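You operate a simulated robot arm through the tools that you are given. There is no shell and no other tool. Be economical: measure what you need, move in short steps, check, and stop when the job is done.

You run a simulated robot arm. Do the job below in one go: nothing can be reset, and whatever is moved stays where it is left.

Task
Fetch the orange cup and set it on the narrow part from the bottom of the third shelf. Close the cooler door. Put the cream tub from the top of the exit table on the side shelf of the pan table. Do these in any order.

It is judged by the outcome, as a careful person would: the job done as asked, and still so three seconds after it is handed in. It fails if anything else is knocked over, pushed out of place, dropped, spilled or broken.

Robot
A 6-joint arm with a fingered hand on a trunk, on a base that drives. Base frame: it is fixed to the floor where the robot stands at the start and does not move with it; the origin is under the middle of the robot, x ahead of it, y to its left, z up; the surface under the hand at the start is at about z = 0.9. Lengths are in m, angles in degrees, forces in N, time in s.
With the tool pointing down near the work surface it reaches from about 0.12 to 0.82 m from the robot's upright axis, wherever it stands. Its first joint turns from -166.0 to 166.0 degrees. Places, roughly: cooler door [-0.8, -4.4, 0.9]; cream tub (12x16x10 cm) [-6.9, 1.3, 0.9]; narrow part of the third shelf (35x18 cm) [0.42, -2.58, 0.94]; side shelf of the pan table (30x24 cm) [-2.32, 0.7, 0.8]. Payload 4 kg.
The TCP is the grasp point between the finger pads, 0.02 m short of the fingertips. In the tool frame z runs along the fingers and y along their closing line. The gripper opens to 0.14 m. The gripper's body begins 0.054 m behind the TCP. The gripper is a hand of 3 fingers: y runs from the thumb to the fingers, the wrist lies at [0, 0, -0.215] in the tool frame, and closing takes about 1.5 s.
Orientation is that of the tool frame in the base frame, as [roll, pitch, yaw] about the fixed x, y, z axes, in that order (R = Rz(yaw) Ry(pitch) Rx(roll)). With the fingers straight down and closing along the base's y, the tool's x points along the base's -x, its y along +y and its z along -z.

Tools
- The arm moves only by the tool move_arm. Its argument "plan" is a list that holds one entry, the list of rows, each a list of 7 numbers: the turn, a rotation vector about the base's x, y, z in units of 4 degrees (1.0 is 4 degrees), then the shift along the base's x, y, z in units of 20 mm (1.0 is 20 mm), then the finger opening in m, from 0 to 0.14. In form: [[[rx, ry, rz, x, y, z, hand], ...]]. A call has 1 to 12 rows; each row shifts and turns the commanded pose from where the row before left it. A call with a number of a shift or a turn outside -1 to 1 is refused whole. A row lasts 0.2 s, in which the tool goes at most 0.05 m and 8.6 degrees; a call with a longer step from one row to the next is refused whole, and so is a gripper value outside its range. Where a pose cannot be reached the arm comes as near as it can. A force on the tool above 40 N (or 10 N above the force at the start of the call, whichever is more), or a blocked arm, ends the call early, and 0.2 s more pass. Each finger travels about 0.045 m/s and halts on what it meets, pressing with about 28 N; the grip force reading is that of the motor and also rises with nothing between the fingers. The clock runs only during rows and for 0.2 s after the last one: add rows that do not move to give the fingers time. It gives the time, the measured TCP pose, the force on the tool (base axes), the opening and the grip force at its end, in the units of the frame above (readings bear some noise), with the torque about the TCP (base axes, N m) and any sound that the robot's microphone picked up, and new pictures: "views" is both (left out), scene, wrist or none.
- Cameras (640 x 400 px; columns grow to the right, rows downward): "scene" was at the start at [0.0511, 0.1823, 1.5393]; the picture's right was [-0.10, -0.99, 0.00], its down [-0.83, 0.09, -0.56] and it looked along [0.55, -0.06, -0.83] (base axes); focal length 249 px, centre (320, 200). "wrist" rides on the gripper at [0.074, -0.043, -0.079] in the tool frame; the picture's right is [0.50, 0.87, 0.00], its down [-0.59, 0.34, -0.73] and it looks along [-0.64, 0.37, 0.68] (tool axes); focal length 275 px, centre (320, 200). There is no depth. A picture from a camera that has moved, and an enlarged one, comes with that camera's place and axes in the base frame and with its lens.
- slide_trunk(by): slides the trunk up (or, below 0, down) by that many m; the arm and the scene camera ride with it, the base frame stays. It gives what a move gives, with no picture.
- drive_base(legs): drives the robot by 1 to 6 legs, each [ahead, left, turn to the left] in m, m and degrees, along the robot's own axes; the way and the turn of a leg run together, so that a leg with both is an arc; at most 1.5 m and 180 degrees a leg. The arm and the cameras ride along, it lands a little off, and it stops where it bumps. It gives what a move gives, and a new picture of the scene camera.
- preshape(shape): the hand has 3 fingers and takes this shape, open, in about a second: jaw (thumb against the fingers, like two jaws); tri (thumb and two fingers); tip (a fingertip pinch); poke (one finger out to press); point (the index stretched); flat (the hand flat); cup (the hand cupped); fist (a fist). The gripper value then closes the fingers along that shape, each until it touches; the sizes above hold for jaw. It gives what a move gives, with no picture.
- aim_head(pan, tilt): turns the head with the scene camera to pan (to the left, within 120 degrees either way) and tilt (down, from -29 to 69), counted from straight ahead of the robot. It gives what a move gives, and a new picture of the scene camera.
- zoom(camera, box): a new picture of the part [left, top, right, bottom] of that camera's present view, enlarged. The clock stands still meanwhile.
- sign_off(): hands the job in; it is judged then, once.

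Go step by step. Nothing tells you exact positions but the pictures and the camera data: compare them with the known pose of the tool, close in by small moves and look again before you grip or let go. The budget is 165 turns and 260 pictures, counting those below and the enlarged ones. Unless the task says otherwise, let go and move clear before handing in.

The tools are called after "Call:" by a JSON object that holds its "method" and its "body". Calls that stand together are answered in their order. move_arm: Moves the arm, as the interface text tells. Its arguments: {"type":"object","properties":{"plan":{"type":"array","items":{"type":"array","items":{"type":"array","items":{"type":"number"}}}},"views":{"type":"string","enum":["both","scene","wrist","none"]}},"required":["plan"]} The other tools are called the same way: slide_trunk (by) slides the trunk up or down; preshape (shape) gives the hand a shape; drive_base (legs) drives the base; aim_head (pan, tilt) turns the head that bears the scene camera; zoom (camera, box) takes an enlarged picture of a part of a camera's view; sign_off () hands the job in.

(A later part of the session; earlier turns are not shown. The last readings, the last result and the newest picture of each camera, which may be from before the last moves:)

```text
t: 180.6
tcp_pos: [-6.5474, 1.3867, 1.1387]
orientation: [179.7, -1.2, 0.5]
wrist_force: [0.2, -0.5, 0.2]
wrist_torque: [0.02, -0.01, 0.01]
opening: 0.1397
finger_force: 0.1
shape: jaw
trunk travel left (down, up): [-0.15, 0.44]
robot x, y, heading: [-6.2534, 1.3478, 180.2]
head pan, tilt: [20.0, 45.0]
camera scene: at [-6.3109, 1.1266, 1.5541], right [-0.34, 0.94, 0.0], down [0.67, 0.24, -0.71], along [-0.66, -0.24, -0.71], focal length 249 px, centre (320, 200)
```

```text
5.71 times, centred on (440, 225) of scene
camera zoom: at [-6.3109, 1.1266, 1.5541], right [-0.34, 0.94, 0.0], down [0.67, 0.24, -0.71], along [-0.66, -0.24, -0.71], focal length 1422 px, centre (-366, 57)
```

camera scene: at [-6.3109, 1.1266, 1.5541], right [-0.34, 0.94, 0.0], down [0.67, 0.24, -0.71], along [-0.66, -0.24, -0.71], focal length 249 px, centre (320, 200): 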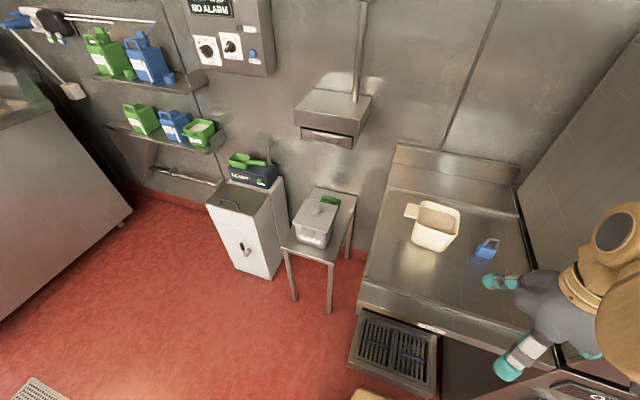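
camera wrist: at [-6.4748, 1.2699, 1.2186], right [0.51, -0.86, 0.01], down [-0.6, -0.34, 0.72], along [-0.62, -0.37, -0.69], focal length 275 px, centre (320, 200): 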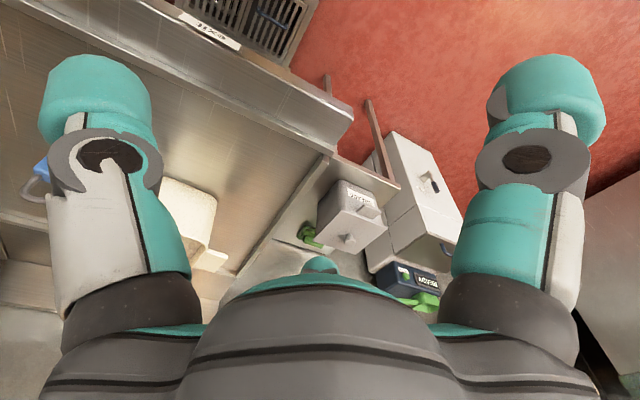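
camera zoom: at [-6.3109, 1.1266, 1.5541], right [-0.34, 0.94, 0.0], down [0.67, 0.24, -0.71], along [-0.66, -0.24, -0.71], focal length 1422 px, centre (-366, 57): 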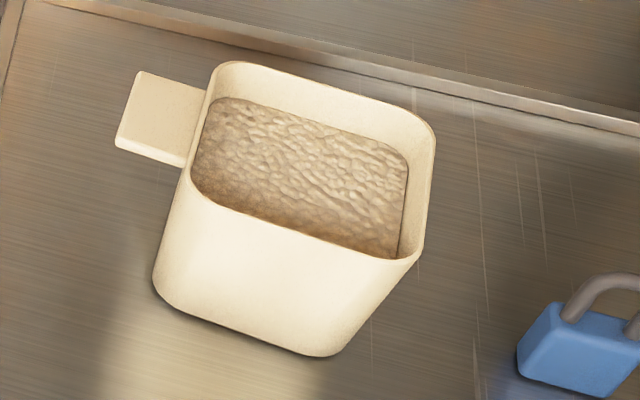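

The tub is filled with grain; it must stay level. Its rim is about x -6.95..-6.85, y 1.24..1.35 with the handle toward -y, so I will grip along x: I rotate the hand 90° while moving above it.

Call:
{"method": "move_arm", "body": {"plan": [[[0, 0, 1, -0.8, -0.2, 0, 0.14], [0, 0, 1, -0.8, -0.2, 0, 0.14], [0, 0, 1, -0.8, -0.2, 0, 0.14], [0, 0, 1, -0.8, -0.2, 0, 0.14], [0, 0, 1, -0.8, -0.2, 0, 0.14], [0, 0, 1, -0.8, -0.2, 0, 0.14], [0, 0, 1, -0.8, -0.2, 0, 0.14], [0, 0, 1, -0.8, -0.2, 0, 0.14], [0, 0, 1, -0.8, -0.2, 0, 0.14], [0, 0, 1, -0.8, -0.2, 0, 0.14], [0, 0, 1, -0.8, -0.2, 0, 0.14], [0, 0, 1, -0.8, -0.2, 0, 0.14]]], "views": "none"}}

Call:
{"method": "move_arm", "body": {"plan": [[[0, 0, 1, -0.8, -0.2, 0, 0.14], [0, 0, 1, -0.8, -0.2, 0, 0.14], [0, 0, 1, -0.8, -0.2, 0, 0.14], [0, 0, 1, -0.8, -0.2, 0, 0.14], [0, 0, 1, -0.8, -0.2, 0, 0.14], [0, 0, 1, -0.8, -0.2, 0, 0.14], [0, 0, 1, -0.8, -0.2, 0, 0.14], [0, 0, 1, -0.8, -0.2, 0, 0.14], [0, 0, 1, -0.8, -0.2, 0, 0.14], [0, 0, 1, -0.8, -0.2, 0, 0.14]]], "views": "both"}}

```text
t: 183.2
tcp_pos: [-6.7403, 1.3382, 1.138]
orientation: [179.8, -1.2, 48.5]
wrist_force: [0.4, -0.4, 0.2]
wrist_torque: [0.03, 0.02, 0.04]
opening: 0.14
finger_force: 0.2
shape: jaw
trunk travel left (down, up): [-0.15, 0.44]
robot x, y, heading: [-6.2556, 1.3436, 179.9]
head pan, tilt: [20.0, 45.0]
```

```text
t: 185.4
tcp_pos: [-6.8983, 1.2905, 1.138]
orientation: [179.8, -1.4, 87.9]
wrist_force: [-0.1, -0.2, 1.0]
wrist_torque: [-0.01, 0.01, 0.01]
opening: 0.1401
finger_force: 0.0
shape: jaw
out of reach, approached as far as the arm can: row 10
trunk travel left (down, up): [-0.15, 0.44]
robot x, y, heading: [-6.2542, 1.3422, 179.9]
head pan, tilt: [20.0, 45.0]
camera scene: at [-6.3115, 1.1257, 1.5539], right [-0.34, 0.94, 0.0], down [0.67, 0.24, -0.71], along [-0.66, -0.24, -0.71], focal length 249 px, centre (320, 200)
camera wrist: at [-6.9392, 1.365, 1.2186], right [0.88, 0.47, 0.02], down [0.31, -0.62, 0.72], along [0.35, -0.63, -0.69], focal length 275 px, centre (320, 200)
```

scene: 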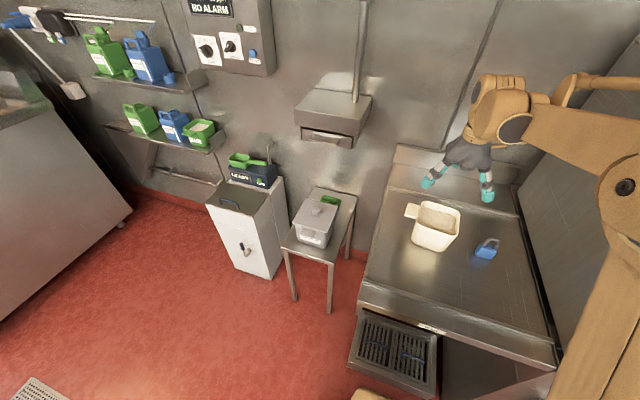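
wrist: 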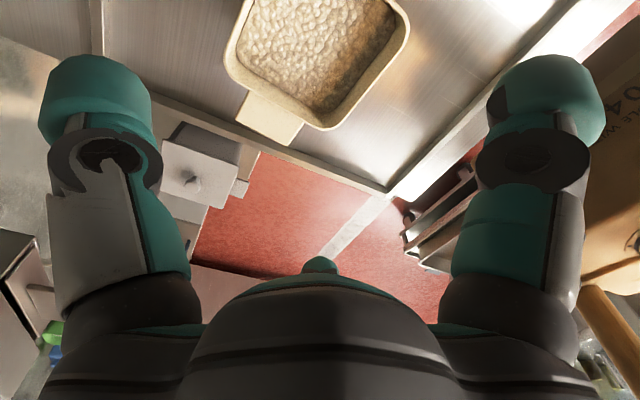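

Estimates from both cameras agree: tub centre about (-6.905, 1.298), turned ~5° clockwise. I align and lower to just above the rim.

Call:
{"method": "move_arm", "body": {"plan": [[[0, 0, -0.7, -0.35, 0.4, -1, 0.14], [0, 0, 0, 0, 0, -1, 0.14], [0, 0, 0, 0, 0, -1, 0.14], [0, 0, 0, 0, 0, -1, 0.14], [0, 0, 0, 0, 0, -1, 0.14]]], "views": "both"}}

Call:
{"method": "zoom", "body": {"camera": "scene", "box": [384, 150, 528, 260]}}

```text
t: 186.6
tcp_pos: [-6.9062, 1.2986, 1.0385]
orientation: [179.7, -1.2, 85.6]
wrist_force: [-0.3, 0.2, -0.5]
wrist_torque: [0.02, 0.0, 0.0]
opening: 0.1401
finger_force: 0.0
shape: jaw
trunk travel left (down, up): [-0.15, 0.44]
robot x, y, heading: [-6.2554, 1.3484, 179.6]
head pan, tilt: [20.0, 45.0]
camera scene: at [-6.3114, 1.1264, 1.5541], right [-0.34, 0.94, 0.0], down [0.67, 0.24, -0.71], along [-0.66, -0.24, -0.71], focal length 249 px, centre (320, 200)
camera wrist: at [-6.9437, 1.3736, 1.1185], right [0.9, 0.43, 0.01], down [0.29, -0.63, 0.72], along [0.32, -0.65, -0.69], focal length 275 px, centre (320, 200)
```

scene: 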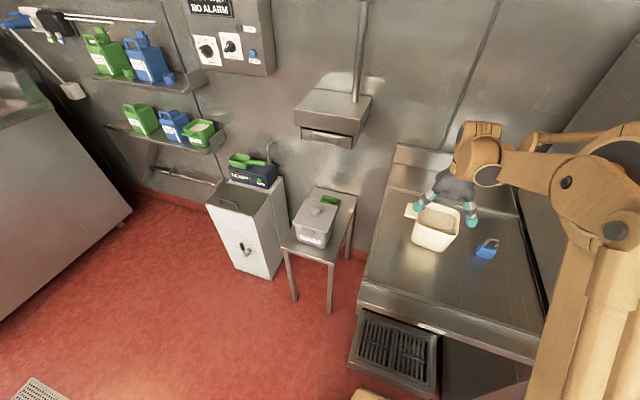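
wrist: 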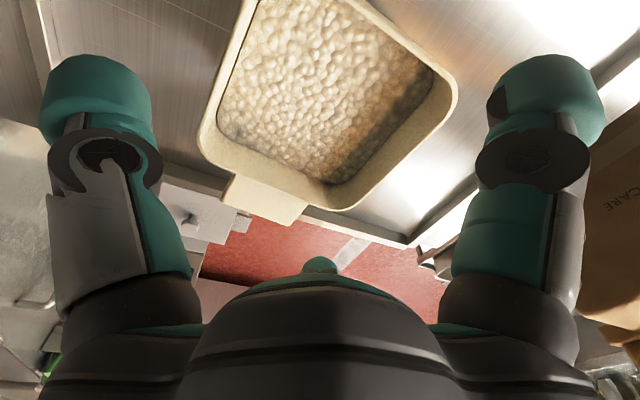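

```text
3.64 times, centred on (456, 205) of scene
camera zoom: at [-6.3114, 1.1264, 1.5541], right [-0.34, 0.94, 0.0], down [0.67, 0.24, -0.71], along [-0.66, -0.24, -0.71], focal length 905 px, centre (-174, 182)
```

zoom: 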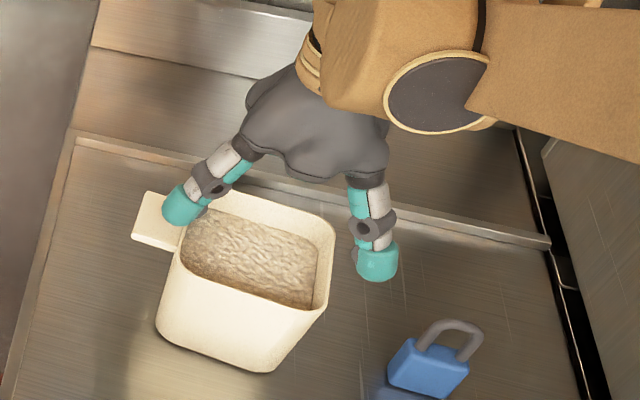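

The three-fingered hand's two fingers look spread sideways, so I check how the jaw closes in the air before touching anything.

Call:
{"method": "move_arm", "body": {"plan": [[[0, 0, 0, 0, 0, 1, 0.06], [0, 0, 0, 0, 0, 1, 0.06], [0, 0, 0, 0, 0, 0, 0.06], [0, 0, 0, 0, 0, 0, 0.06], [0, 0, 0, 0, 0, 0, 0.06], [0, 0, 0, 0, 0, 0, 0.06]]], "views": "wrist"}}

Call:
{"method": "zoom", "body": {"camera": "scene", "box": [384, 130, 528, 240]}}

```text
t: 188.0
tcp_pos: [-6.9047, 1.2973, 1.0791]
orientation: [179.8, -1.2, 85.6]
wrist_force: [-1.0, -0.1, -0.6]
wrist_torque: [-0.02, 0.0, -0.01]
opening: 0.0603
finger_force: 0.1
shape: jaw
trunk travel left (down, up): [-0.15, 0.44]
robot x, y, heading: [-6.2565, 1.3462, 179.9]
head pan, tilt: [20.0, 45.0]
camera wrist: at [-6.9434, 1.3735, 1.1587], right [0.9, 0.43, 0.01], down [0.29, -0.63, 0.72], along [0.32, -0.65, -0.69], focal length 275 px, centre (320, 200)
```

wrist: 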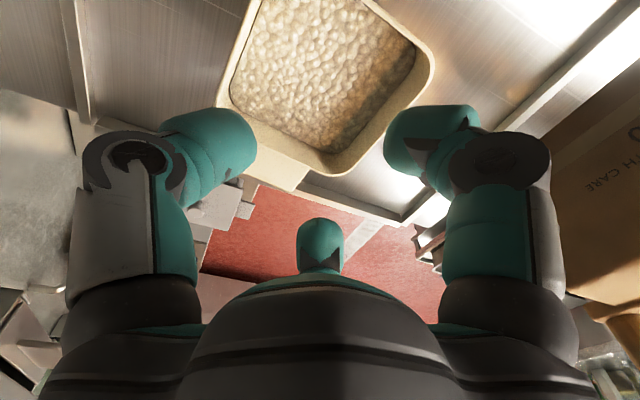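

```text
3.64 times, centred on (456, 185) of scene
camera zoom: at [-6.3112, 1.1264, 1.5541], right [-0.34, 0.94, 0.0], down [0.67, 0.24, -0.71], along [-0.66, -0.24, -0.71], focal length 905 px, centre (-174, 254)
```

zoom: 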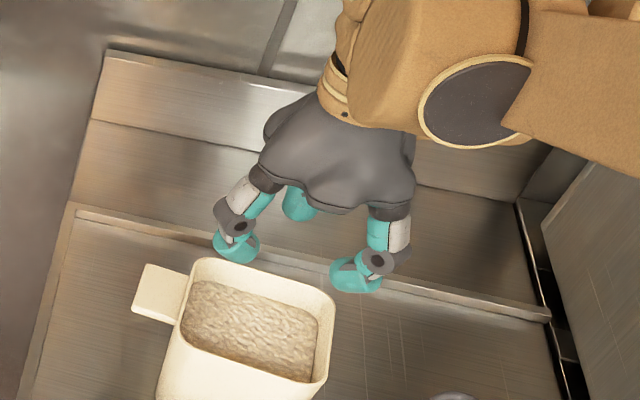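

The fingers close radially like a three-point claw. I check the "tri" and "jaw" shapes from the wrist camera, higher up, to choose the best grip.

Call:
{"method": "move_arm", "body": {"plan": [[[0, 0, 0, 0, 0, 1, 0.06], [0, 0, 0, 0, 0, 1, 0.06]]], "views": "none"}}

Call:
{"method": "preshape", "body": {"shape": "tri"}}

Call:
{"method": "zoom", "body": {"camera": "scene", "box": [384, 110, 528, 220]}}

Call:
{"method": "zoom", "body": {"camera": "wrist", "box": [0, 0, 640, 400]}}

Call:
{"method": "preshape", "body": {"shape": "jaw"}}

Call:
{"method": "zoom", "body": {"camera": "scene", "box": [384, 110, 528, 220]}}

```text
t: 188.6
tcp_pos: [-6.9039, 1.2975, 1.1183]
orientation: [179.9, -1.2, 85.6]
wrist_force: [1.1, -0.3, -0.3]
wrist_torque: [-0.01, 0.01, 0.01]
opening: 0.0606
finger_force: 0.0
shape: jaw
trunk travel left (down, up): [-0.15, 0.44]
robot x, y, heading: [-6.2569, 1.3462, 179.9]
head pan, tilt: [20.0, 45.0]
```

```text
t: 189.5
tcp_pos: [-6.9033, 1.2969, 1.1176]
orientation: [179.7, -1.2, 85.5]
wrist_force: [0.3, 0.1, 0.5]
wrist_torque: [0.01, 0.02, -0.01]
opening: 0.1401
finger_force: 0.0
shape: tri
trunk travel left (down, up): [-0.15, 0.44]
robot x, y, heading: [-6.256, 1.341, 180.0]
head pan, tilt: [20.0, 45.0]
```

```text
3.64 times, centred on (456, 165) of scene
camera zoom: at [-6.3112, 1.1264, 1.5541], right [-0.34, 0.94, 0.0], down [0.67, 0.24, -0.71], along [-0.66, -0.24, -0.71], focal length 905 px, centre (-174, 327)
```

zoom: 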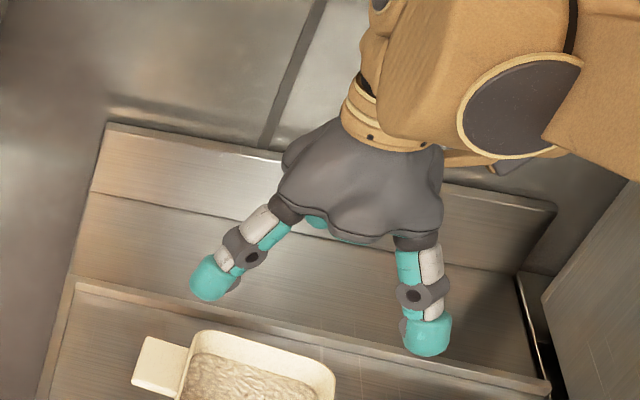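

```text
1.00 times, centred on (320, 200) of wrist (not enlarged: the box is as wide or as high as the picture)
camera zoom: at [-6.9416, 1.3734, 1.1977], right [0.9, 0.43, 0.01], down [0.29, -0.63, 0.72], along [0.32, -0.65, -0.69], focal length 275 px, centre (320, 200)
```

zoom: 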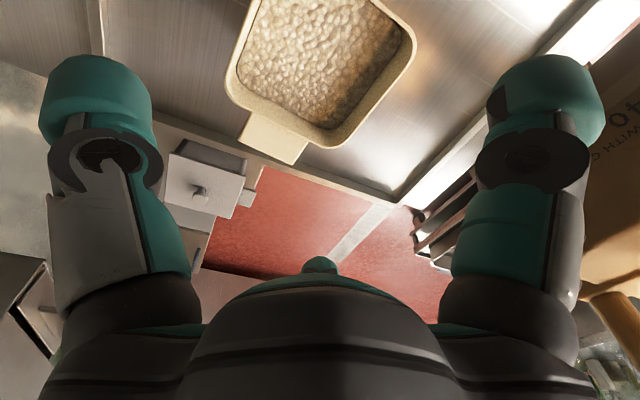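

```text
t: 190.4
tcp_pos: [-6.903, 1.2971, 1.1172]
orientation: [179.7, -1.3, 85.7]
wrist_force: [0.3, -0.1, 1.2]
wrist_torque: [-0.03, -0.01, -0.01]
opening: 0.1399
finger_force: 0.1
shape: jaw
trunk travel left (down, up): [-0.15, 0.44]
robot x, y, heading: [-6.2554, 1.3456, 179.8]
head pan, tilt: [20.0, 45.0]
```

```text
3.64 times, centred on (456, 165) of scene
camera zoom: at [-6.3111, 1.1264, 1.5541], right [-0.34, 0.94, 0.0], down [0.67, 0.24, -0.71], along [-0.66, -0.24, -0.71], focal length 905 px, centre (-174, 327)
```

zoom: 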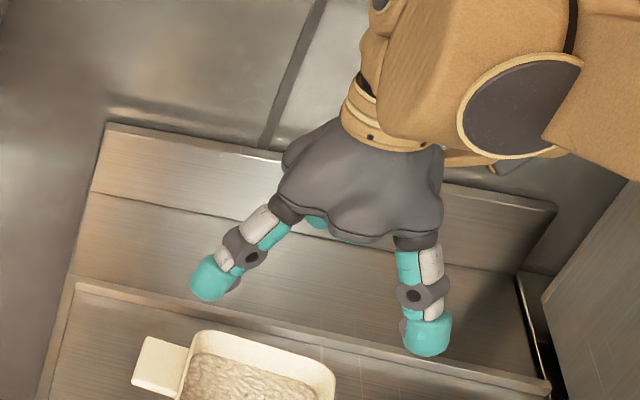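

I look at "cup" and "flat", which may open wider for the ~11 cm tub.

Call:
{"method": "preshape", "body": {"shape": "cup"}}

Call:
{"method": "zoom", "body": {"camera": "scene", "box": [384, 110, 528, 220]}}

Call:
{"method": "zoom", "body": {"camera": "wrist", "box": [0, 0, 640, 400]}}

Call:
{"method": "preshape", "body": {"shape": "tip"}}

Call:
{"method": "zoom", "body": {"camera": "scene", "box": [384, 110, 528, 220]}}

Call:
{"method": "zoom", "body": {"camera": "wrist", "box": [0, 0, 640, 400]}}

```text
t: 191.3
tcp_pos: [-6.9033, 1.2971, 1.117]
orientation: [179.7, -1.2, 85.7]
wrist_force: [0.2, -0.2, -0.5]
wrist_torque: [-0.03, -0.01, 0.0]
opening: 0.0599
finger_force: 0.0
shape: cup
trunk travel left (down, up): [-0.15, 0.44]
robot x, y, heading: [-6.258, 1.3432, 180.0]
head pan, tilt: [20.0, 45.0]
```

```text
3.64 times, centred on (456, 165) of scene
camera zoom: at [-6.3111, 1.1264, 1.5541], right [-0.34, 0.94, 0.0], down [0.67, 0.24, -0.71], along [-0.66, -0.24, -0.71], focal length 905 px, centre (-174, 327)
```

zoom: 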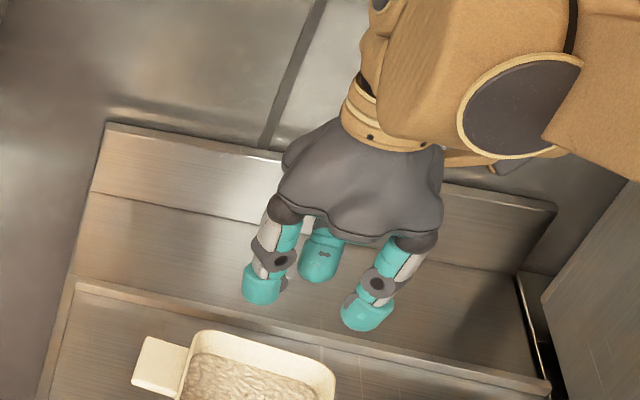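

```text
1.00 times, centred on (320, 200) of wrist (not enlarged: the box is as wide or as high as the picture)
camera zoom: at [-6.9416, 1.3734, 1.1977], right [0.9, 0.43, 0.01], down [0.29, -0.63, 0.72], along [0.32, -0.65, -0.69], focal length 275 px, centre (320, 200)
```

zoom: 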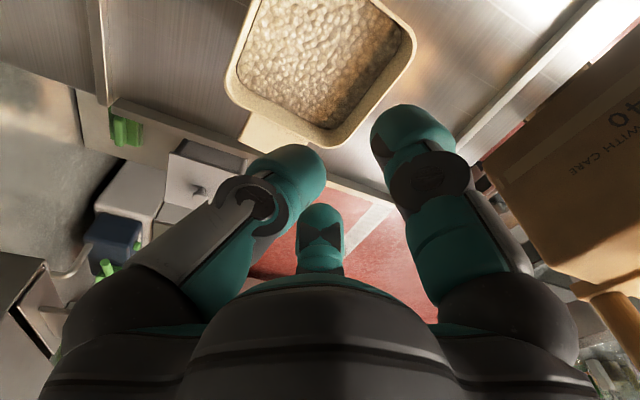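

```text
t: 192.2
tcp_pos: [-6.9044, 1.2965, 1.1172]
orientation: [179.7, -1.2, 85.6]
wrist_force: [-0.1, 0.0, -0.1]
wrist_torque: [0.0, -0.01, 0.01]
opening: 0.1398
finger_force: 0.0
shape: tip
trunk travel left (down, up): [-0.15, 0.44]
robot x, y, heading: [-6.253, 1.3437, 180.0]
head pan, tilt: [20.0, 45.0]
```

```text
3.64 times, centred on (456, 165) of scene
camera zoom: at [-6.3111, 1.1264, 1.5541], right [-0.34, 0.94, 0.0], down [0.67, 0.24, -0.71], along [-0.66, -0.24, -0.71], focal length 905 px, centre (-174, 327)
```

zoom: 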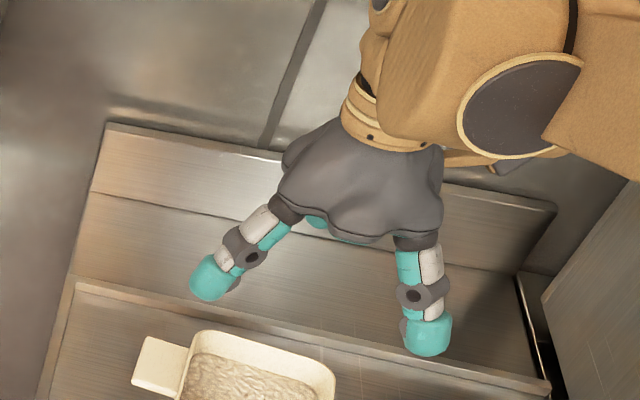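

```text
1.00 times, centred on (320, 200) of wrist (not enlarged: the box is as wide or as high as the picture)
camera zoom: at [-6.9416, 1.3734, 1.1977], right [0.9, 0.43, 0.01], down [0.29, -0.63, 0.72], along [0.32, -0.65, -0.69], focal length 275 px, centre (320, 200)
```

zoom: 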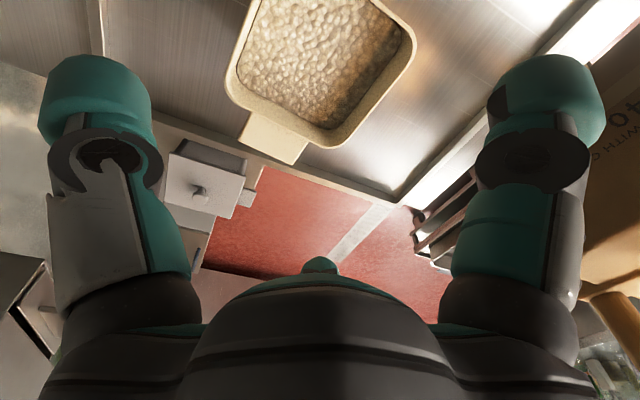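

All shapes close radially. Best is the thumb on the +y face with the two fingers straddling the handle, so I turn the hand back to yaw ≈ -4° over the tub centre.

Call:
{"method": "preshape", "body": {"shape": "jaw"}}

Call:
{"method": "move_arm", "body": {"plan": [[[0, 0, -1, 0, 0, 0, 0.14], [0, 0, -1, 0, 0, 0, 0.14], [0, 0, -1, 0, 0, 0, 0.14], [0, 0, -1, 0, 0, 0, 0.14], [0, 0, -1, 0, 0, 0, 0.14], [0, 0, -1, 0, 0, 0, 0.14], [0, 0, -1, 0, 0, 0, 0.14], [0, 0, -1, 0, 0, 0, 0.14], [0, 0, -1, 0, 0, 0, 0.14], [0, 0, -1, 0, 0, 0, 0.14], [0, 0, -1, 0, 0, 0, 0.14], [0, 0, -1, 0, 0, 0, 0.14]]], "views": "none"}}

Call:
{"method": "move_arm", "body": {"plan": [[[0, 0, -1, 0, 0, 0, 0.14], [0, 0, -1, 0, 0, 0, 0.14], [0, 0, -1, 0, 0, 0, 0.14], [0, 0, -1, 0, 0, 0, 0.14], [0, 0, -1, 0, 0, 0, 0.14], [0, 0, -1, 0, 0, 0, 0.14], [0, 0, -1, 0, 0, 0, 0.14], [0, 0, -1, 0, 0, 0, 0.14], [0, 0, -1, 0, 0, 0, 0.14], [0, 0, -1, 0, 0, 0, 0.14], [0, 0, -0.55, 0, 0, 0, 0.14]]], "views": "both"}}

Call:
{"method": "zoom", "body": {"camera": "scene", "box": [384, 130, 528, 240]}}

```text
t: 193.1
tcp_pos: [-6.9037, 1.2973, 1.1172]
orientation: [179.7, -1.2, 85.6]
wrist_force: [0.2, 1.2, 0.3]
wrist_torque: [0.0, 0.01, 0.01]
opening: 0.14
finger_force: 0.0
shape: jaw
trunk travel left (down, up): [-0.15, 0.44]
robot x, y, heading: [-6.2538, 1.3441, 179.9]
head pan, tilt: [20.0, 45.0]
```

```text
t: 195.7
tcp_pos: [-6.9059, 1.2986, 1.118]
orientation: [179.8, -1.2, 37.5]
wrist_force: [0.7, -0.2, -0.4]
wrist_torque: [-0.02, 0.02, -0.02]
opening: 0.14
finger_force: 0.1
shape: jaw
trunk travel left (down, up): [-0.15, 0.44]
robot x, y, heading: [-6.2543, 1.3446, 179.9]
head pan, tilt: [20.0, 45.0]
```

```text
t: 198.1
tcp_pos: [-6.9054, 1.298, 1.1173]
orientation: [179.8, -1.1, -4.6]
wrist_force: [-0.5, -0.1, -0.4]
wrist_torque: [0.02, 0.01, -0.01]
opening: 0.1402
finger_force: 0.0
shape: jaw
trunk travel left (down, up): [-0.15, 0.44]
robot x, y, heading: [-6.256, 1.3431, 179.8]
head pan, tilt: [20.0, 45.0]
camera scene: at [-6.3111, 1.1264, 1.5541], right [-0.34, 0.94, 0.0], down [0.67, 0.24, -0.71], along [-0.66, -0.24, -0.71], focal length 249 px, centre (320, 200)
camera wrist: at [-6.8296, 1.3353, 1.1983], right [0.43, -0.9, 0.01], down [-0.63, -0.29, 0.72], along [-0.65, -0.32, -0.69], focal length 275 px, centre (320, 200)
```

scene: 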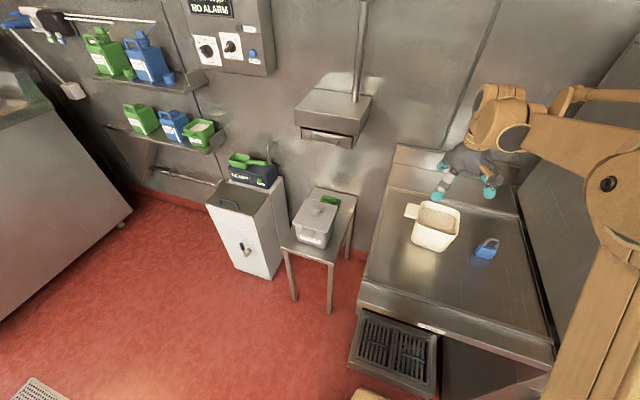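
wrist: 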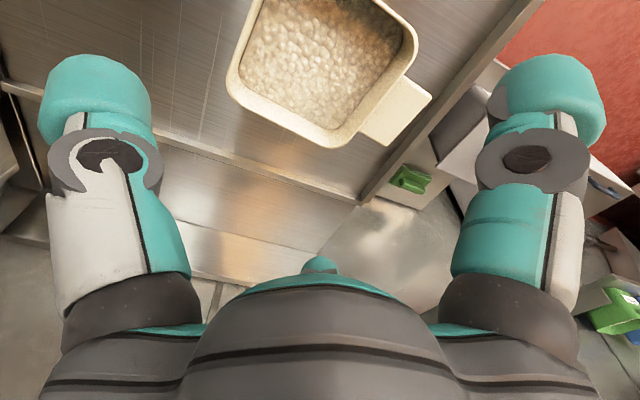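

```text
3.64 times, centred on (456, 185) of scene
camera zoom: at [-6.3111, 1.1264, 1.5541], right [-0.34, 0.94, 0.0], down [0.67, 0.24, -0.71], along [-0.66, -0.24, -0.71], focal length 905 px, centre (-174, 254)
```

zoom: 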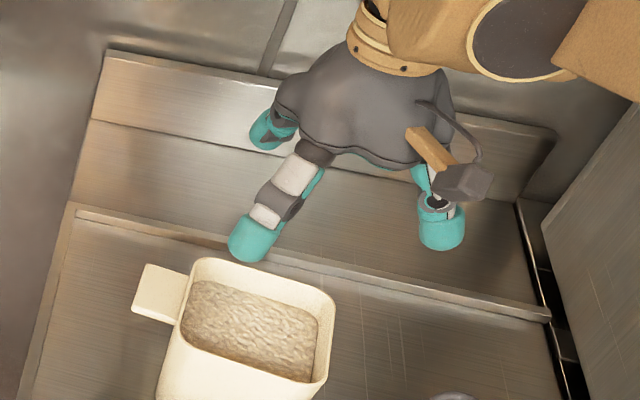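

Call:
{"method": "move_arm", "body": {"plan": [[[0, 0, 0, -0.1, -0.3, -1, 0.14], [0, 0, 0, 0, 0, -1, 0.14], [0, 0, 0, 0, 0, -1, 0.14], [0, 0, 0, 0, 0, -1, 0.14], [0, 0, 0, 0, 0, -1, 0.14], [0, 0, 0, 0, 0, -0.5, 0.14]]], "views": "wrist"}}

Call:
{"method": "zoom", "body": {"camera": "scene", "box": [384, 150, 528, 260]}}

```text
t: 199.5
tcp_pos: [-6.9064, 1.2927, 1.0067]
orientation: [179.8, -1.2, -4.6]
wrist_force: [-0.2, -0.2, -0.3]
wrist_torque: [-0.02, 0.01, 0.01]
opening: 0.1402
finger_force: 0.1
shape: jaw
trunk travel left (down, up): [-0.15, 0.44]
robot x, y, heading: [-6.2507, 1.3431, 180.2]
head pan, tilt: [20.0, 45.0]
camera wrist: at [-6.8315, 1.3295, 1.0877], right [0.43, -0.9, 0.01], down [-0.63, -0.29, 0.72], along [-0.65, -0.32, -0.69], focal length 275 px, centre (320, 200)
```

wrist: 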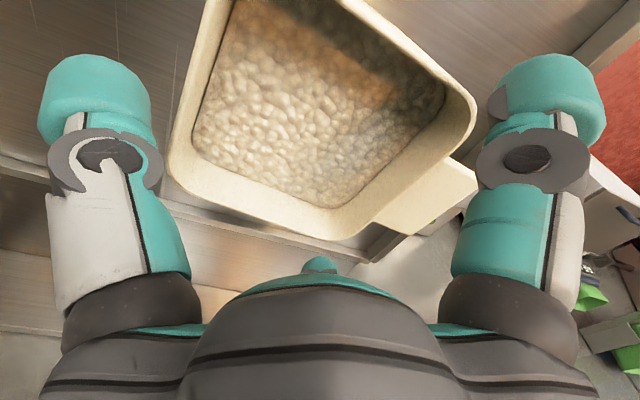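

```text
3.64 times, centred on (456, 205) of scene
camera zoom: at [-6.3112, 1.1264, 1.5541], right [-0.34, 0.94, 0.0], down [0.67, 0.24, -0.71], along [-0.66, -0.24, -0.71], focal length 905 px, centre (-174, 182)
```

zoom: 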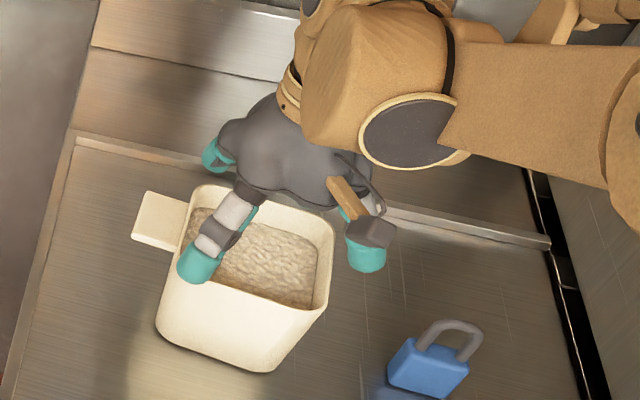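

Call:
{"method": "move_arm", "body": {"plan": [[[0, 0, 0, 0, 0, -0.5, 0.14], [0, 0, 0, 0, 0, -0.5, 0.14], [0, 0, 0, 0, 0, -0.3, 0.14]]], "views": "wrist"}}

Call:
{"method": "zoom", "body": {"camera": "scene", "box": [394, 170, 490, 250]}}

```text
t: 200.3
tcp_pos: [-6.9073, 1.2914, 0.9809]
orientation: [179.8, -1.2, -4.6]
wrist_force: [0.2, 0.6, 5.6]
wrist_torque: [-0.23, -0.05, -0.04]
opening: 0.14
finger_force: 0.1
shape: jaw
trunk travel left (down, up): [-0.15, 0.44]
robot x, y, heading: [-6.2492, 1.3431, 179.8]
head pan, tilt: [20.0, 45.0]
camera wrist: at [-6.8317, 1.3299, 1.0625], right [0.43, -0.9, 0.01], down [-0.63, -0.29, 0.72], along [-0.65, -0.32, -0.69], focal length 275 px, centre (320, 200)
```

wrist: 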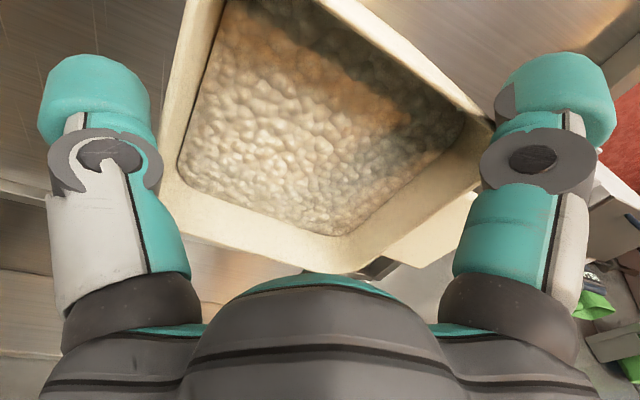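

```text
5.00 times, centred on (442, 210) of scene
camera zoom: at [-6.3107, 1.1266, 1.5542], right [-0.34, 0.94, 0.0], down [0.66, 0.24, -0.71], along [-0.66, -0.24, -0.71], focal length 1244 px, centre (-290, 150)
```

zoom: 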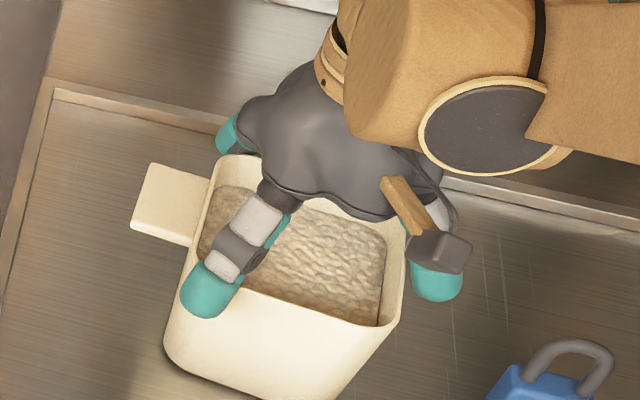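

Both near fingers touched the rim lightly (5.6 N): clearance is too small that way. Turning the hand 15° so one finger sits at the tub's corner gives more room, so I lift, rotate and retry.

Call:
{"method": "move_arm", "body": {"plan": [[[0, 0, 0, 0, 0, 1, 0.14], [0, 0, 0, 0, 0, 0.5, 0.14], [0, 0, -1, 0.1, 0, 0, 0.14], [0, 0, -1, 0.15, 0, 0, 0.14], [0, 0, -1, 0, 0, 0, 0.14], [0, 0, -0.75, 0, 0, 0, 0.14]]], "views": "wrist"}}

Call:
{"method": "zoom", "body": {"camera": "scene", "box": [394, 170, 490, 250]}}

```text
t: 201.7
tcp_pos: [-6.9012, 1.2921, 1.012]
orientation: [179.8, -1.1, -19.6]
wrist_force: [0.4, 0.5, -0.3]
wrist_torque: [0.0, 0.01, 0.01]
opening: 0.14
finger_force: 0.1
shape: jaw
trunk travel left (down, up): [-0.15, 0.44]
robot x, y, heading: [-6.258, 1.3454, 180.0]
head pan, tilt: [20.0, 45.0]
camera wrist: at [-6.8201, 1.3092, 1.0928], right [0.18, -0.98, 0.01], down [-0.68, -0.11, 0.72], along [-0.71, -0.14, -0.69], focal length 275 px, centre (320, 200)
```

wrist: 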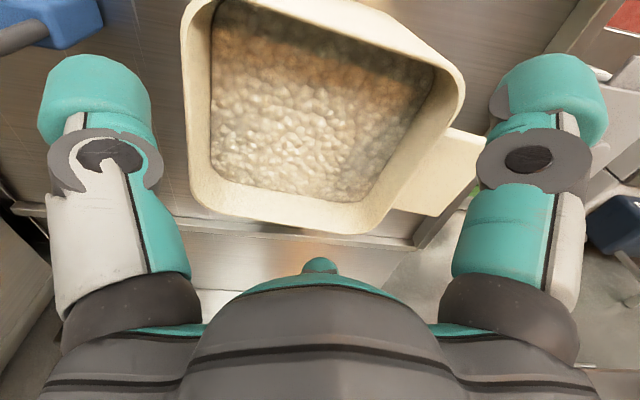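

```text
5.00 times, centred on (442, 210) of scene
camera zoom: at [-6.3112, 1.1265, 1.5541], right [-0.34, 0.94, 0.0], down [0.67, 0.24, -0.71], along [-0.66, -0.24, -0.71], focal length 1244 px, centre (-290, 150)
```

zoom: 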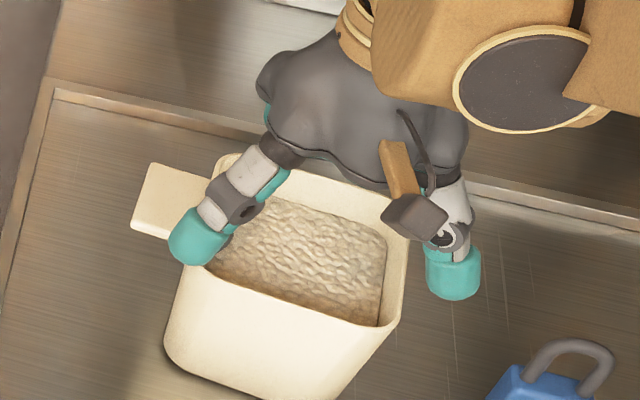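

Looking closer, the tips had already passed the rim and the splayed fingers wedged 2 cm down, so there is room at the tips. I descend in this better orientation, watching the force.

Call:
{"method": "move_arm", "body": {"plan": [[[0, 0, 0, -0.05, -0.1, -0.5, 0.14], [0, 0, 0, 0, 0, -0.5, 0.14], [0, 0, 0, 0, 0, -0.5, 0.14], [0, 0, 0, 0, 0, -0.3, 0.14]]], "views": "wrist"}}

Call:
{"method": "zoom", "body": {"camera": "scene", "box": [394, 170, 490, 250]}}

```text
t: 202.7
tcp_pos: [-6.902, 1.2909, 0.9761]
orientation: [179.8, -1.1, -19.6]
wrist_force: [0.5, 0.9, 18.1]
wrist_torque: [-0.34, -0.46, 0.0]
opening: 0.1402
finger_force: 0.0
shape: jaw
trunk travel left (down, up): [-0.15, 0.44]
robot x, y, heading: [-6.2535, 1.3447, 179.9]
head pan, tilt: [20.0, 45.0]
camera wrist: at [-6.8188, 1.3077, 1.0576], right [0.18, -0.98, 0.01], down [-0.68, -0.11, 0.72], along [-0.71, -0.14, -0.69], focal length 275 px, centre (320, 200)
```

wrist: 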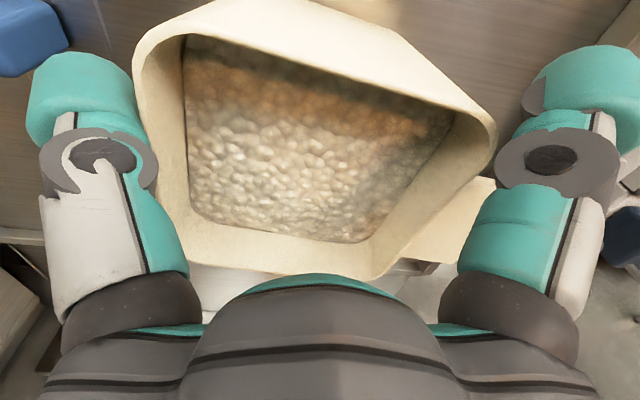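

```text
5.00 times, centred on (442, 210) of scene
camera zoom: at [-6.3092, 1.1267, 1.5544], right [-0.34, 0.94, 0.0], down [0.66, 0.24, -0.71], along [-0.67, -0.24, -0.71], focal length 1244 px, centre (-290, 150)
```

zoom: 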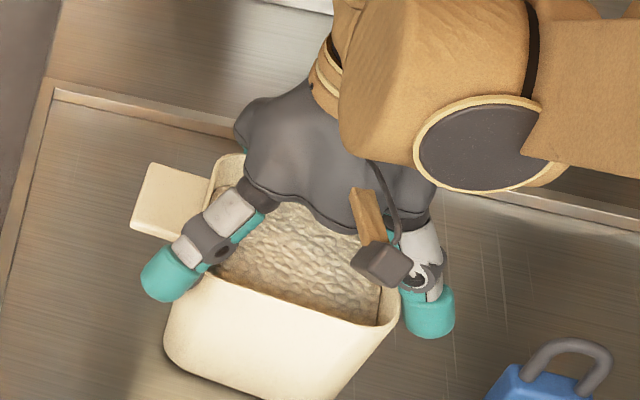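

Fingers now straddle the tub. I ease up 4 mm and close.

Call:
{"method": "move_arm", "body": {"plan": [[[0, 0, 0, 0, 0, 0.2, 0.12], [0, 0, 0, 0, 0, 0, 0.1], [0, 0, 0, 0, 0, 0, 0.08], [0, 0, 0, 0, 0, 0, 0.06], [0, 0, 0, 0, 0, 0, 0.05], [0, 0, 0, 0, 0, 0, 0.05], [0, 0, 0, 0, 0, 0, 0.05], [0, 0, 0, 0, 0, 0, 0.05], [0, 0, 0, 0, 0, 0, 0.05]]], "views": "wrist"}}

Call:
{"method": "zoom", "body": {"camera": "scene", "box": [394, 170, 490, 250]}}

```text
t: 204.7
tcp_pos: [-6.9036, 1.2909, 0.9789]
orientation: [179.8, -1.2, -19.7]
wrist_force: [0.6, 1.3, -2.9]
wrist_torque: [-0.17, -0.24, 0.05]
opening: 0.1313
finger_force: 27.9
shape: jaw
trunk travel left (down, up): [-0.15, 0.44]
robot x, y, heading: [-6.2561, 1.3449, 179.8]
head pan, tilt: [20.0, 45.0]
camera wrist: at [-6.8207, 1.3072, 1.0604], right [0.18, -0.98, 0.01], down [-0.68, -0.12, 0.72], along [-0.71, -0.14, -0.69], focal length 275 px, centre (320, 200)
```

wrist: 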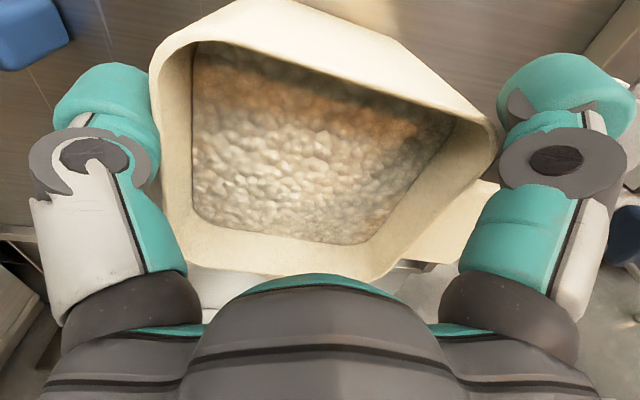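

```text
5.00 times, centred on (442, 210) of scene
camera zoom: at [-6.3114, 1.1265, 1.5541], right [-0.34, 0.94, 0.0], down [0.67, 0.24, -0.71], along [-0.66, -0.24, -0.71], focal length 1244 px, centre (-290, 150)
```

zoom: 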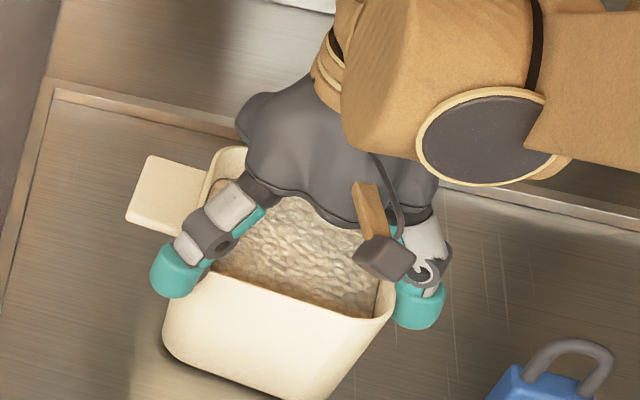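

It is gripped (28 N). I lift a little and check.

Call:
{"method": "move_arm", "body": {"plan": [[[0, 0, 0, 0, 0, 0.3, 0.05], [0, 0, 0, 0, 0, 0.4, 0.05], [0, 0, 0, 0, 0, 0.4, 0.05], [0, 0, 0, 0, 0, 0.4, 0.05], [0, 0, 0, 0, 0, 0, 0.05], [0, 0, 0, 0, 0, 0, 0.05]]], "views": "wrist"}}

Call:
{"method": "zoom", "body": {"camera": "scene", "box": [394, 170, 490, 250]}}

```text
t: 206.1
tcp_pos: [-6.9041, 1.2901, 1.01]
orientation: [179.8, -1.1, -19.5]
wrist_force: [0.2, 0.5, -6.7]
wrist_torque: [0.06, -0.03, -0.01]
opening: 0.1312
finger_force: 27.9
shape: jaw
trunk travel left (down, up): [-0.15, 0.44]
robot x, y, heading: [-6.2537, 1.3457, 179.9]
head pan, tilt: [20.0, 45.0]
camera wrist: at [-6.8217, 1.3067, 1.0904], right [0.18, -0.98, 0.01], down [-0.68, -0.12, 0.72], along [-0.71, -0.14, -0.69], focal length 275 px, centre (320, 200)
```

wrist: 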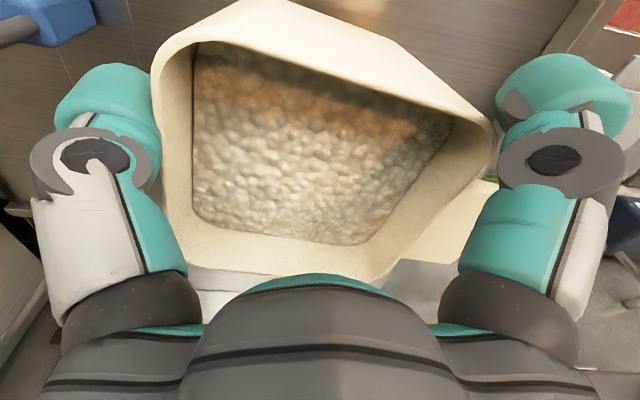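

```text
5.00 times, centred on (442, 210) of scene
camera zoom: at [-6.3119, 1.1264, 1.554], right [-0.34, 0.94, 0.0], down [0.67, 0.24, -0.71], along [-0.66, -0.24, -0.71], focal length 1244 px, centre (-290, 150)
```

zoom: 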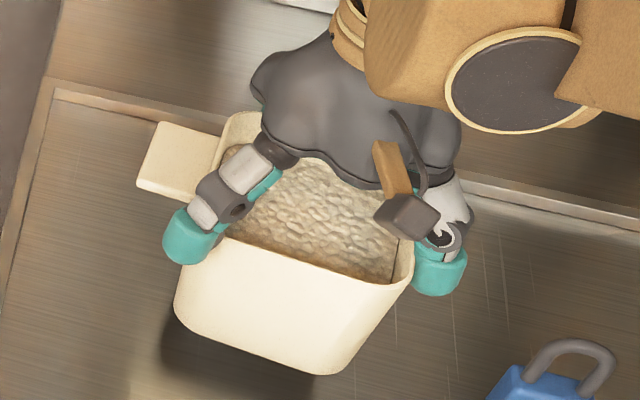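

The tub is up, level, ~0.7 kg. I raise it and draw it in toward the robot.

Call:
{"method": "move_arm", "body": {"plan": [[[0, 0, 0, 0, 0, 0.7, 0.05], [0, 0, 0, 0, 0, 0.8, 0.05], [0, 0, 0, 0, 0, 0.8, 0.05], [0, 0, 0, 0.2, 0, 0.8, 0.05], [0, 0, 0, 0.5, 0, 0.8, 0.05], [0, 0, 0, 0.8, 0, 0.8, 0.05], [0, 0, 0, 0.8, 0, 0.8, 0.05], [0, 0, 0, 0.8, 0, 0.7, 0.05], [0, 0, 0, 0.8, 0, 0.4, 0.05], [0, 0, 0, 0.8, 0, 0, 0.05], [0, 0, 0, 0.8, 0, 0, 0.05], [0, 0, 0, 0.8, 0, 0, 0.05]]], "views": "none"}}

Call:
{"method": "move_arm", "body": {"plan": [[[0, 0, 0, 0.8, 0, 0, 0.05], [0, 0, 0, 0.8, 0, 0, 0.05], [0, 0, 0, 0.8, 0, 0, 0.05], [0, 0, 0, 0.8, 0, 0, 0.05], [0, 0, 0, 0.8, 0, 0, 0.05], [0, 0, 0, 0.8, 0, 0, 0.05], [0, 0, 0, 0.8, 0, 0, 0.05], [0, 0, 0, 0.8, 0, 0, 0.05], [0, 0, 0, 0.8, 0, 0, 0.05], [0, 0, 0, 0.8, 0, 0, 0.05], [0, 0, 0, 0.5, 0, 0, 0.05], [0, 0, 0, 0.2, 0, 0, 0.05]]], "views": "both"}}

```text
t: 208.7
tcp_pos: [-6.777, 1.2907, 1.1418]
orientation: [179.8, -1.2, -19.6]
wrist_force: [0.4, 0.2, -6.8]
wrist_torque: [0.01, -0.06, 0.0]
opening: 0.1311
finger_force: 27.9
shape: jaw
trunk travel left (down, up): [-0.15, 0.44]
robot x, y, heading: [-6.2573, 1.3475, 180.0]
head pan, tilt: [20.0, 45.0]
```

```text
t: 211.3
tcp_pos: [-6.6058, 1.2893, 1.1407]
orientation: [179.8, -1.2, -19.7]
wrist_force: [0.0, 0.4, -6.0]
wrist_torque: [0.0, -0.07, 0.03]
opening: 0.1308
finger_force: 27.9
shape: jaw
trunk travel left (down, up): [-0.15, 0.44]
robot x, y, heading: [-6.2552, 1.344, 179.6]
head pan, tilt: [20.0, 45.0]
camera scene: at [-6.3111, 1.1264, 1.5541], right [-0.34, 0.94, 0.0], down [0.67, 0.24, -0.71], along [-0.66, -0.24, -0.71], focal length 249 px, centre (320, 200)
camera wrist: at [-6.5217, 1.306, 1.2226], right [0.18, -0.98, 0.01], down [-0.68, -0.12, 0.72], along [-0.71, -0.14, -0.69], focal length 275 px, centre (320, 200)
```

scene: 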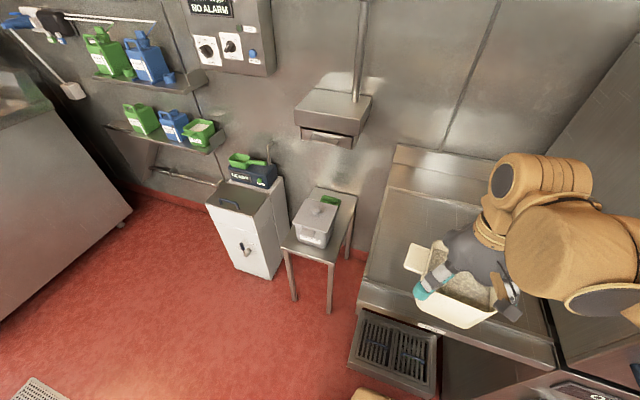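
wrist: 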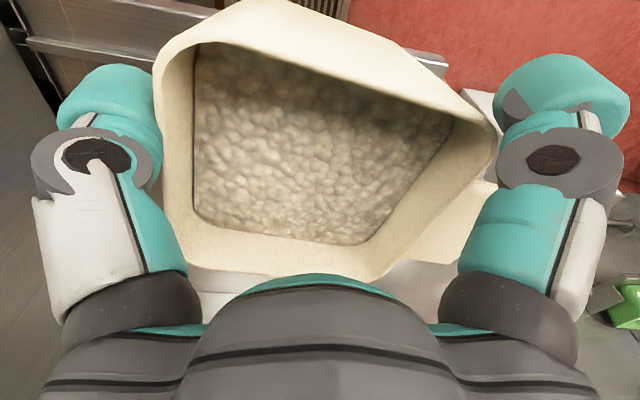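

Call:
{"method": "drive_base", "body": {"legs": [[-0.07, 0, 0], [0, 0.8, 0], [0, 0.8, 0], [-0.9, 0, 0]]}}

Call:
{"method": "aim_head", "body": {"pan": 0, "tilt": 45}}

```text
t: 224.3
tcp_pos: [-5.6581, -0.2904, 1.1417]
orientation: [180.0, -1.2, -19.3]
wrist_force: [0.4, -0.1, -6.4]
wrist_torque: [0.0, -0.02, 0.01]
opening: 0.1308
finger_force: 27.8
shape: jaw
trunk travel left (down, up): [-0.15, 0.44]
robot x, y, heading: [-5.308, -0.2354, -179.8]
head pan, tilt: [20.0, 45.0]
camera scene: at [-5.3633, -0.4518, 1.5541], right [-0.34, 0.94, 0.0], down [0.66, 0.24, -0.71], along [-0.66, -0.24, -0.71], focal length 249 px, centre (320, 200)
```

scene: 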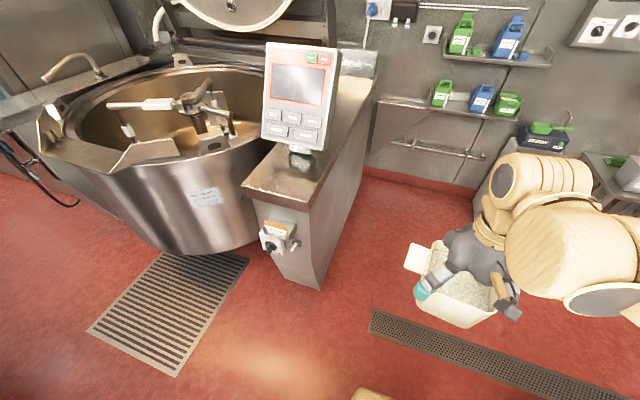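

```text
t: 225.1
tcp_pos: [-5.6581, -0.2895, 1.1422]
orientation: [179.7, -1.2, -19.2]
wrist_force: [-0.4, 0.3, -6.5]
wrist_torque: [0.03, -0.07, -0.01]
opening: 0.1308
finger_force: 28.1
shape: jaw
trunk travel left (down, up): [-0.15, 0.44]
robot x, y, heading: [-5.3081, -0.2309, -179.7]
head pan, tilt: [0.0, 45.0]
camera scene: at [-5.3687, -0.4241, 1.5541], right [0.0, 1.0, 0.0], down [0.71, 0.0, -0.71], along [-0.71, 0.0, -0.71], focal length 249 px, centre (320, 200)
```

scene: 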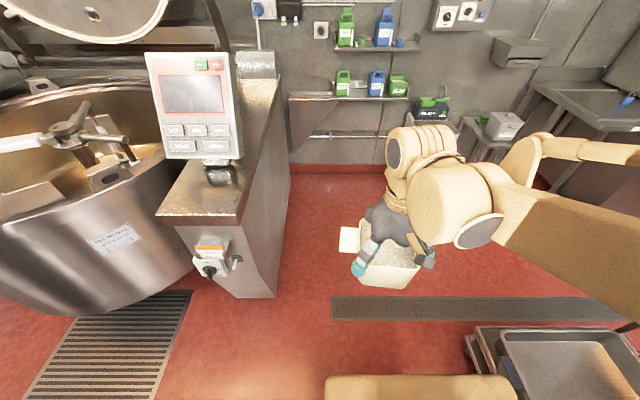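

Call:
{"method": "drive_base", "body": {"legs": [[-0.4, 0.3, 0], [0, 0, 90], [0, 0, 90], [1.3, 0, 0]]}}

Call:
{"method": "aim_head", "body": {"pan": 40, "tilt": 35}}

Call:
{"method": "aim_head", "body": {"pan": 75, "tilt": 40}}

```text
t: 241.9
tcp_pos: [-3.2491, -0.4292, 1.1422]
orientation: [179.7, -1.3, 162.4]
wrist_force: [-0.4, -0.2, -6.6]
wrist_torque: [-0.03, 0.03, -0.03]
opening: 0.1307
finger_force: 27.5
shape: jaw
trunk travel left (down, up): [-0.15, 0.44]
robot x, y, heading: [-3.5925, -0.4937, 1.9]
head pan, tilt: [0.0, 45.0]
camera scene: at [-3.5423, -0.3049, 1.554], right [0.03, -1.0, 0.0], down [-0.71, -0.02, -0.71], along [0.71, 0.02, -0.71], focal length 249 px, centre (320, 200)
```

scene: 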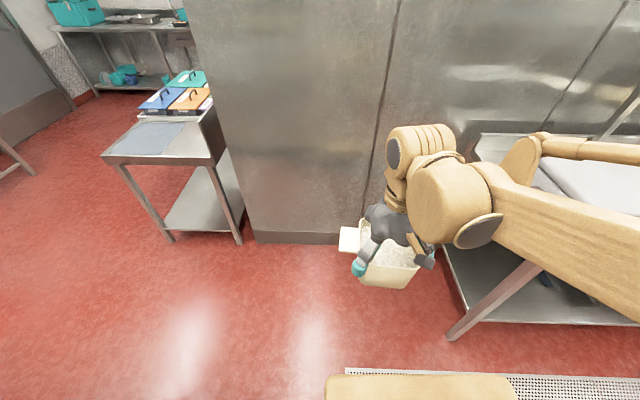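

```text
t: 243.0
tcp_pos: [-3.2514, -0.4283, 1.1407]
orientation: [179.8, -1.1, 162.4]
wrist_force: [-0.2, -0.7, -6.2]
wrist_torque: [-0.01, 0.04, -0.02]
opening: 0.1311
finger_force: 28.2
shape: jaw
trunk travel left (down, up): [-0.15, 0.44]
robot x, y, heading: [-3.5999, -0.4963, 2.0]
head pan, tilt: [40.0, 35.0]
camera scene: at [-3.5582, -0.2488, 1.5689], right [0.67, -0.74, 0.0], down [-0.43, -0.38, -0.82], along [0.61, 0.55, -0.57], focal length 249 px, centre (320, 200)
```

scene: 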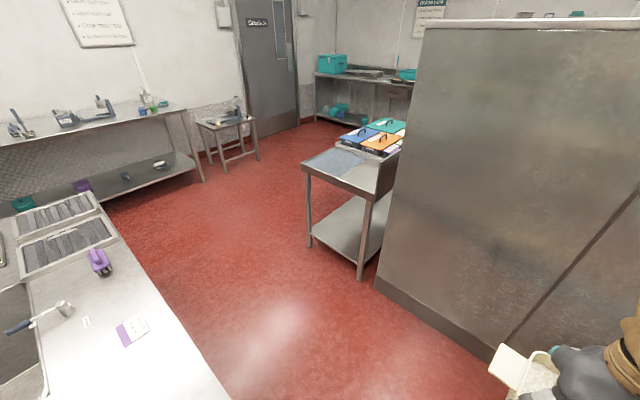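

```text
t: 244.0
tcp_pos: [-3.2503, -0.4282, 1.1426]
orientation: [179.8, -1.2, 162.5]
wrist_force: [0.4, 0.6, -7.4]
wrist_torque: [-0.01, 0.08, 0.01]
opening: 0.1308
finger_force: 28.3
shape: jaw
trunk travel left (down, up): [-0.15, 0.44]
robot x, y, heading: [-3.6006, -0.497, 1.8]
head pan, tilt: [75.0, 40.0]
camera scene: at [-3.6045, -0.2248, 1.5613], right [0.97, -0.23, 0.0], down [-0.15, -0.63, -0.77], along [0.17, 0.75, -0.64], focal length 249 px, centre (320, 200)
```

scene: 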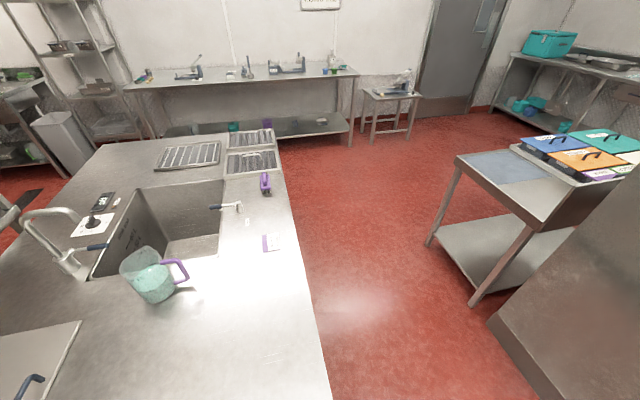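

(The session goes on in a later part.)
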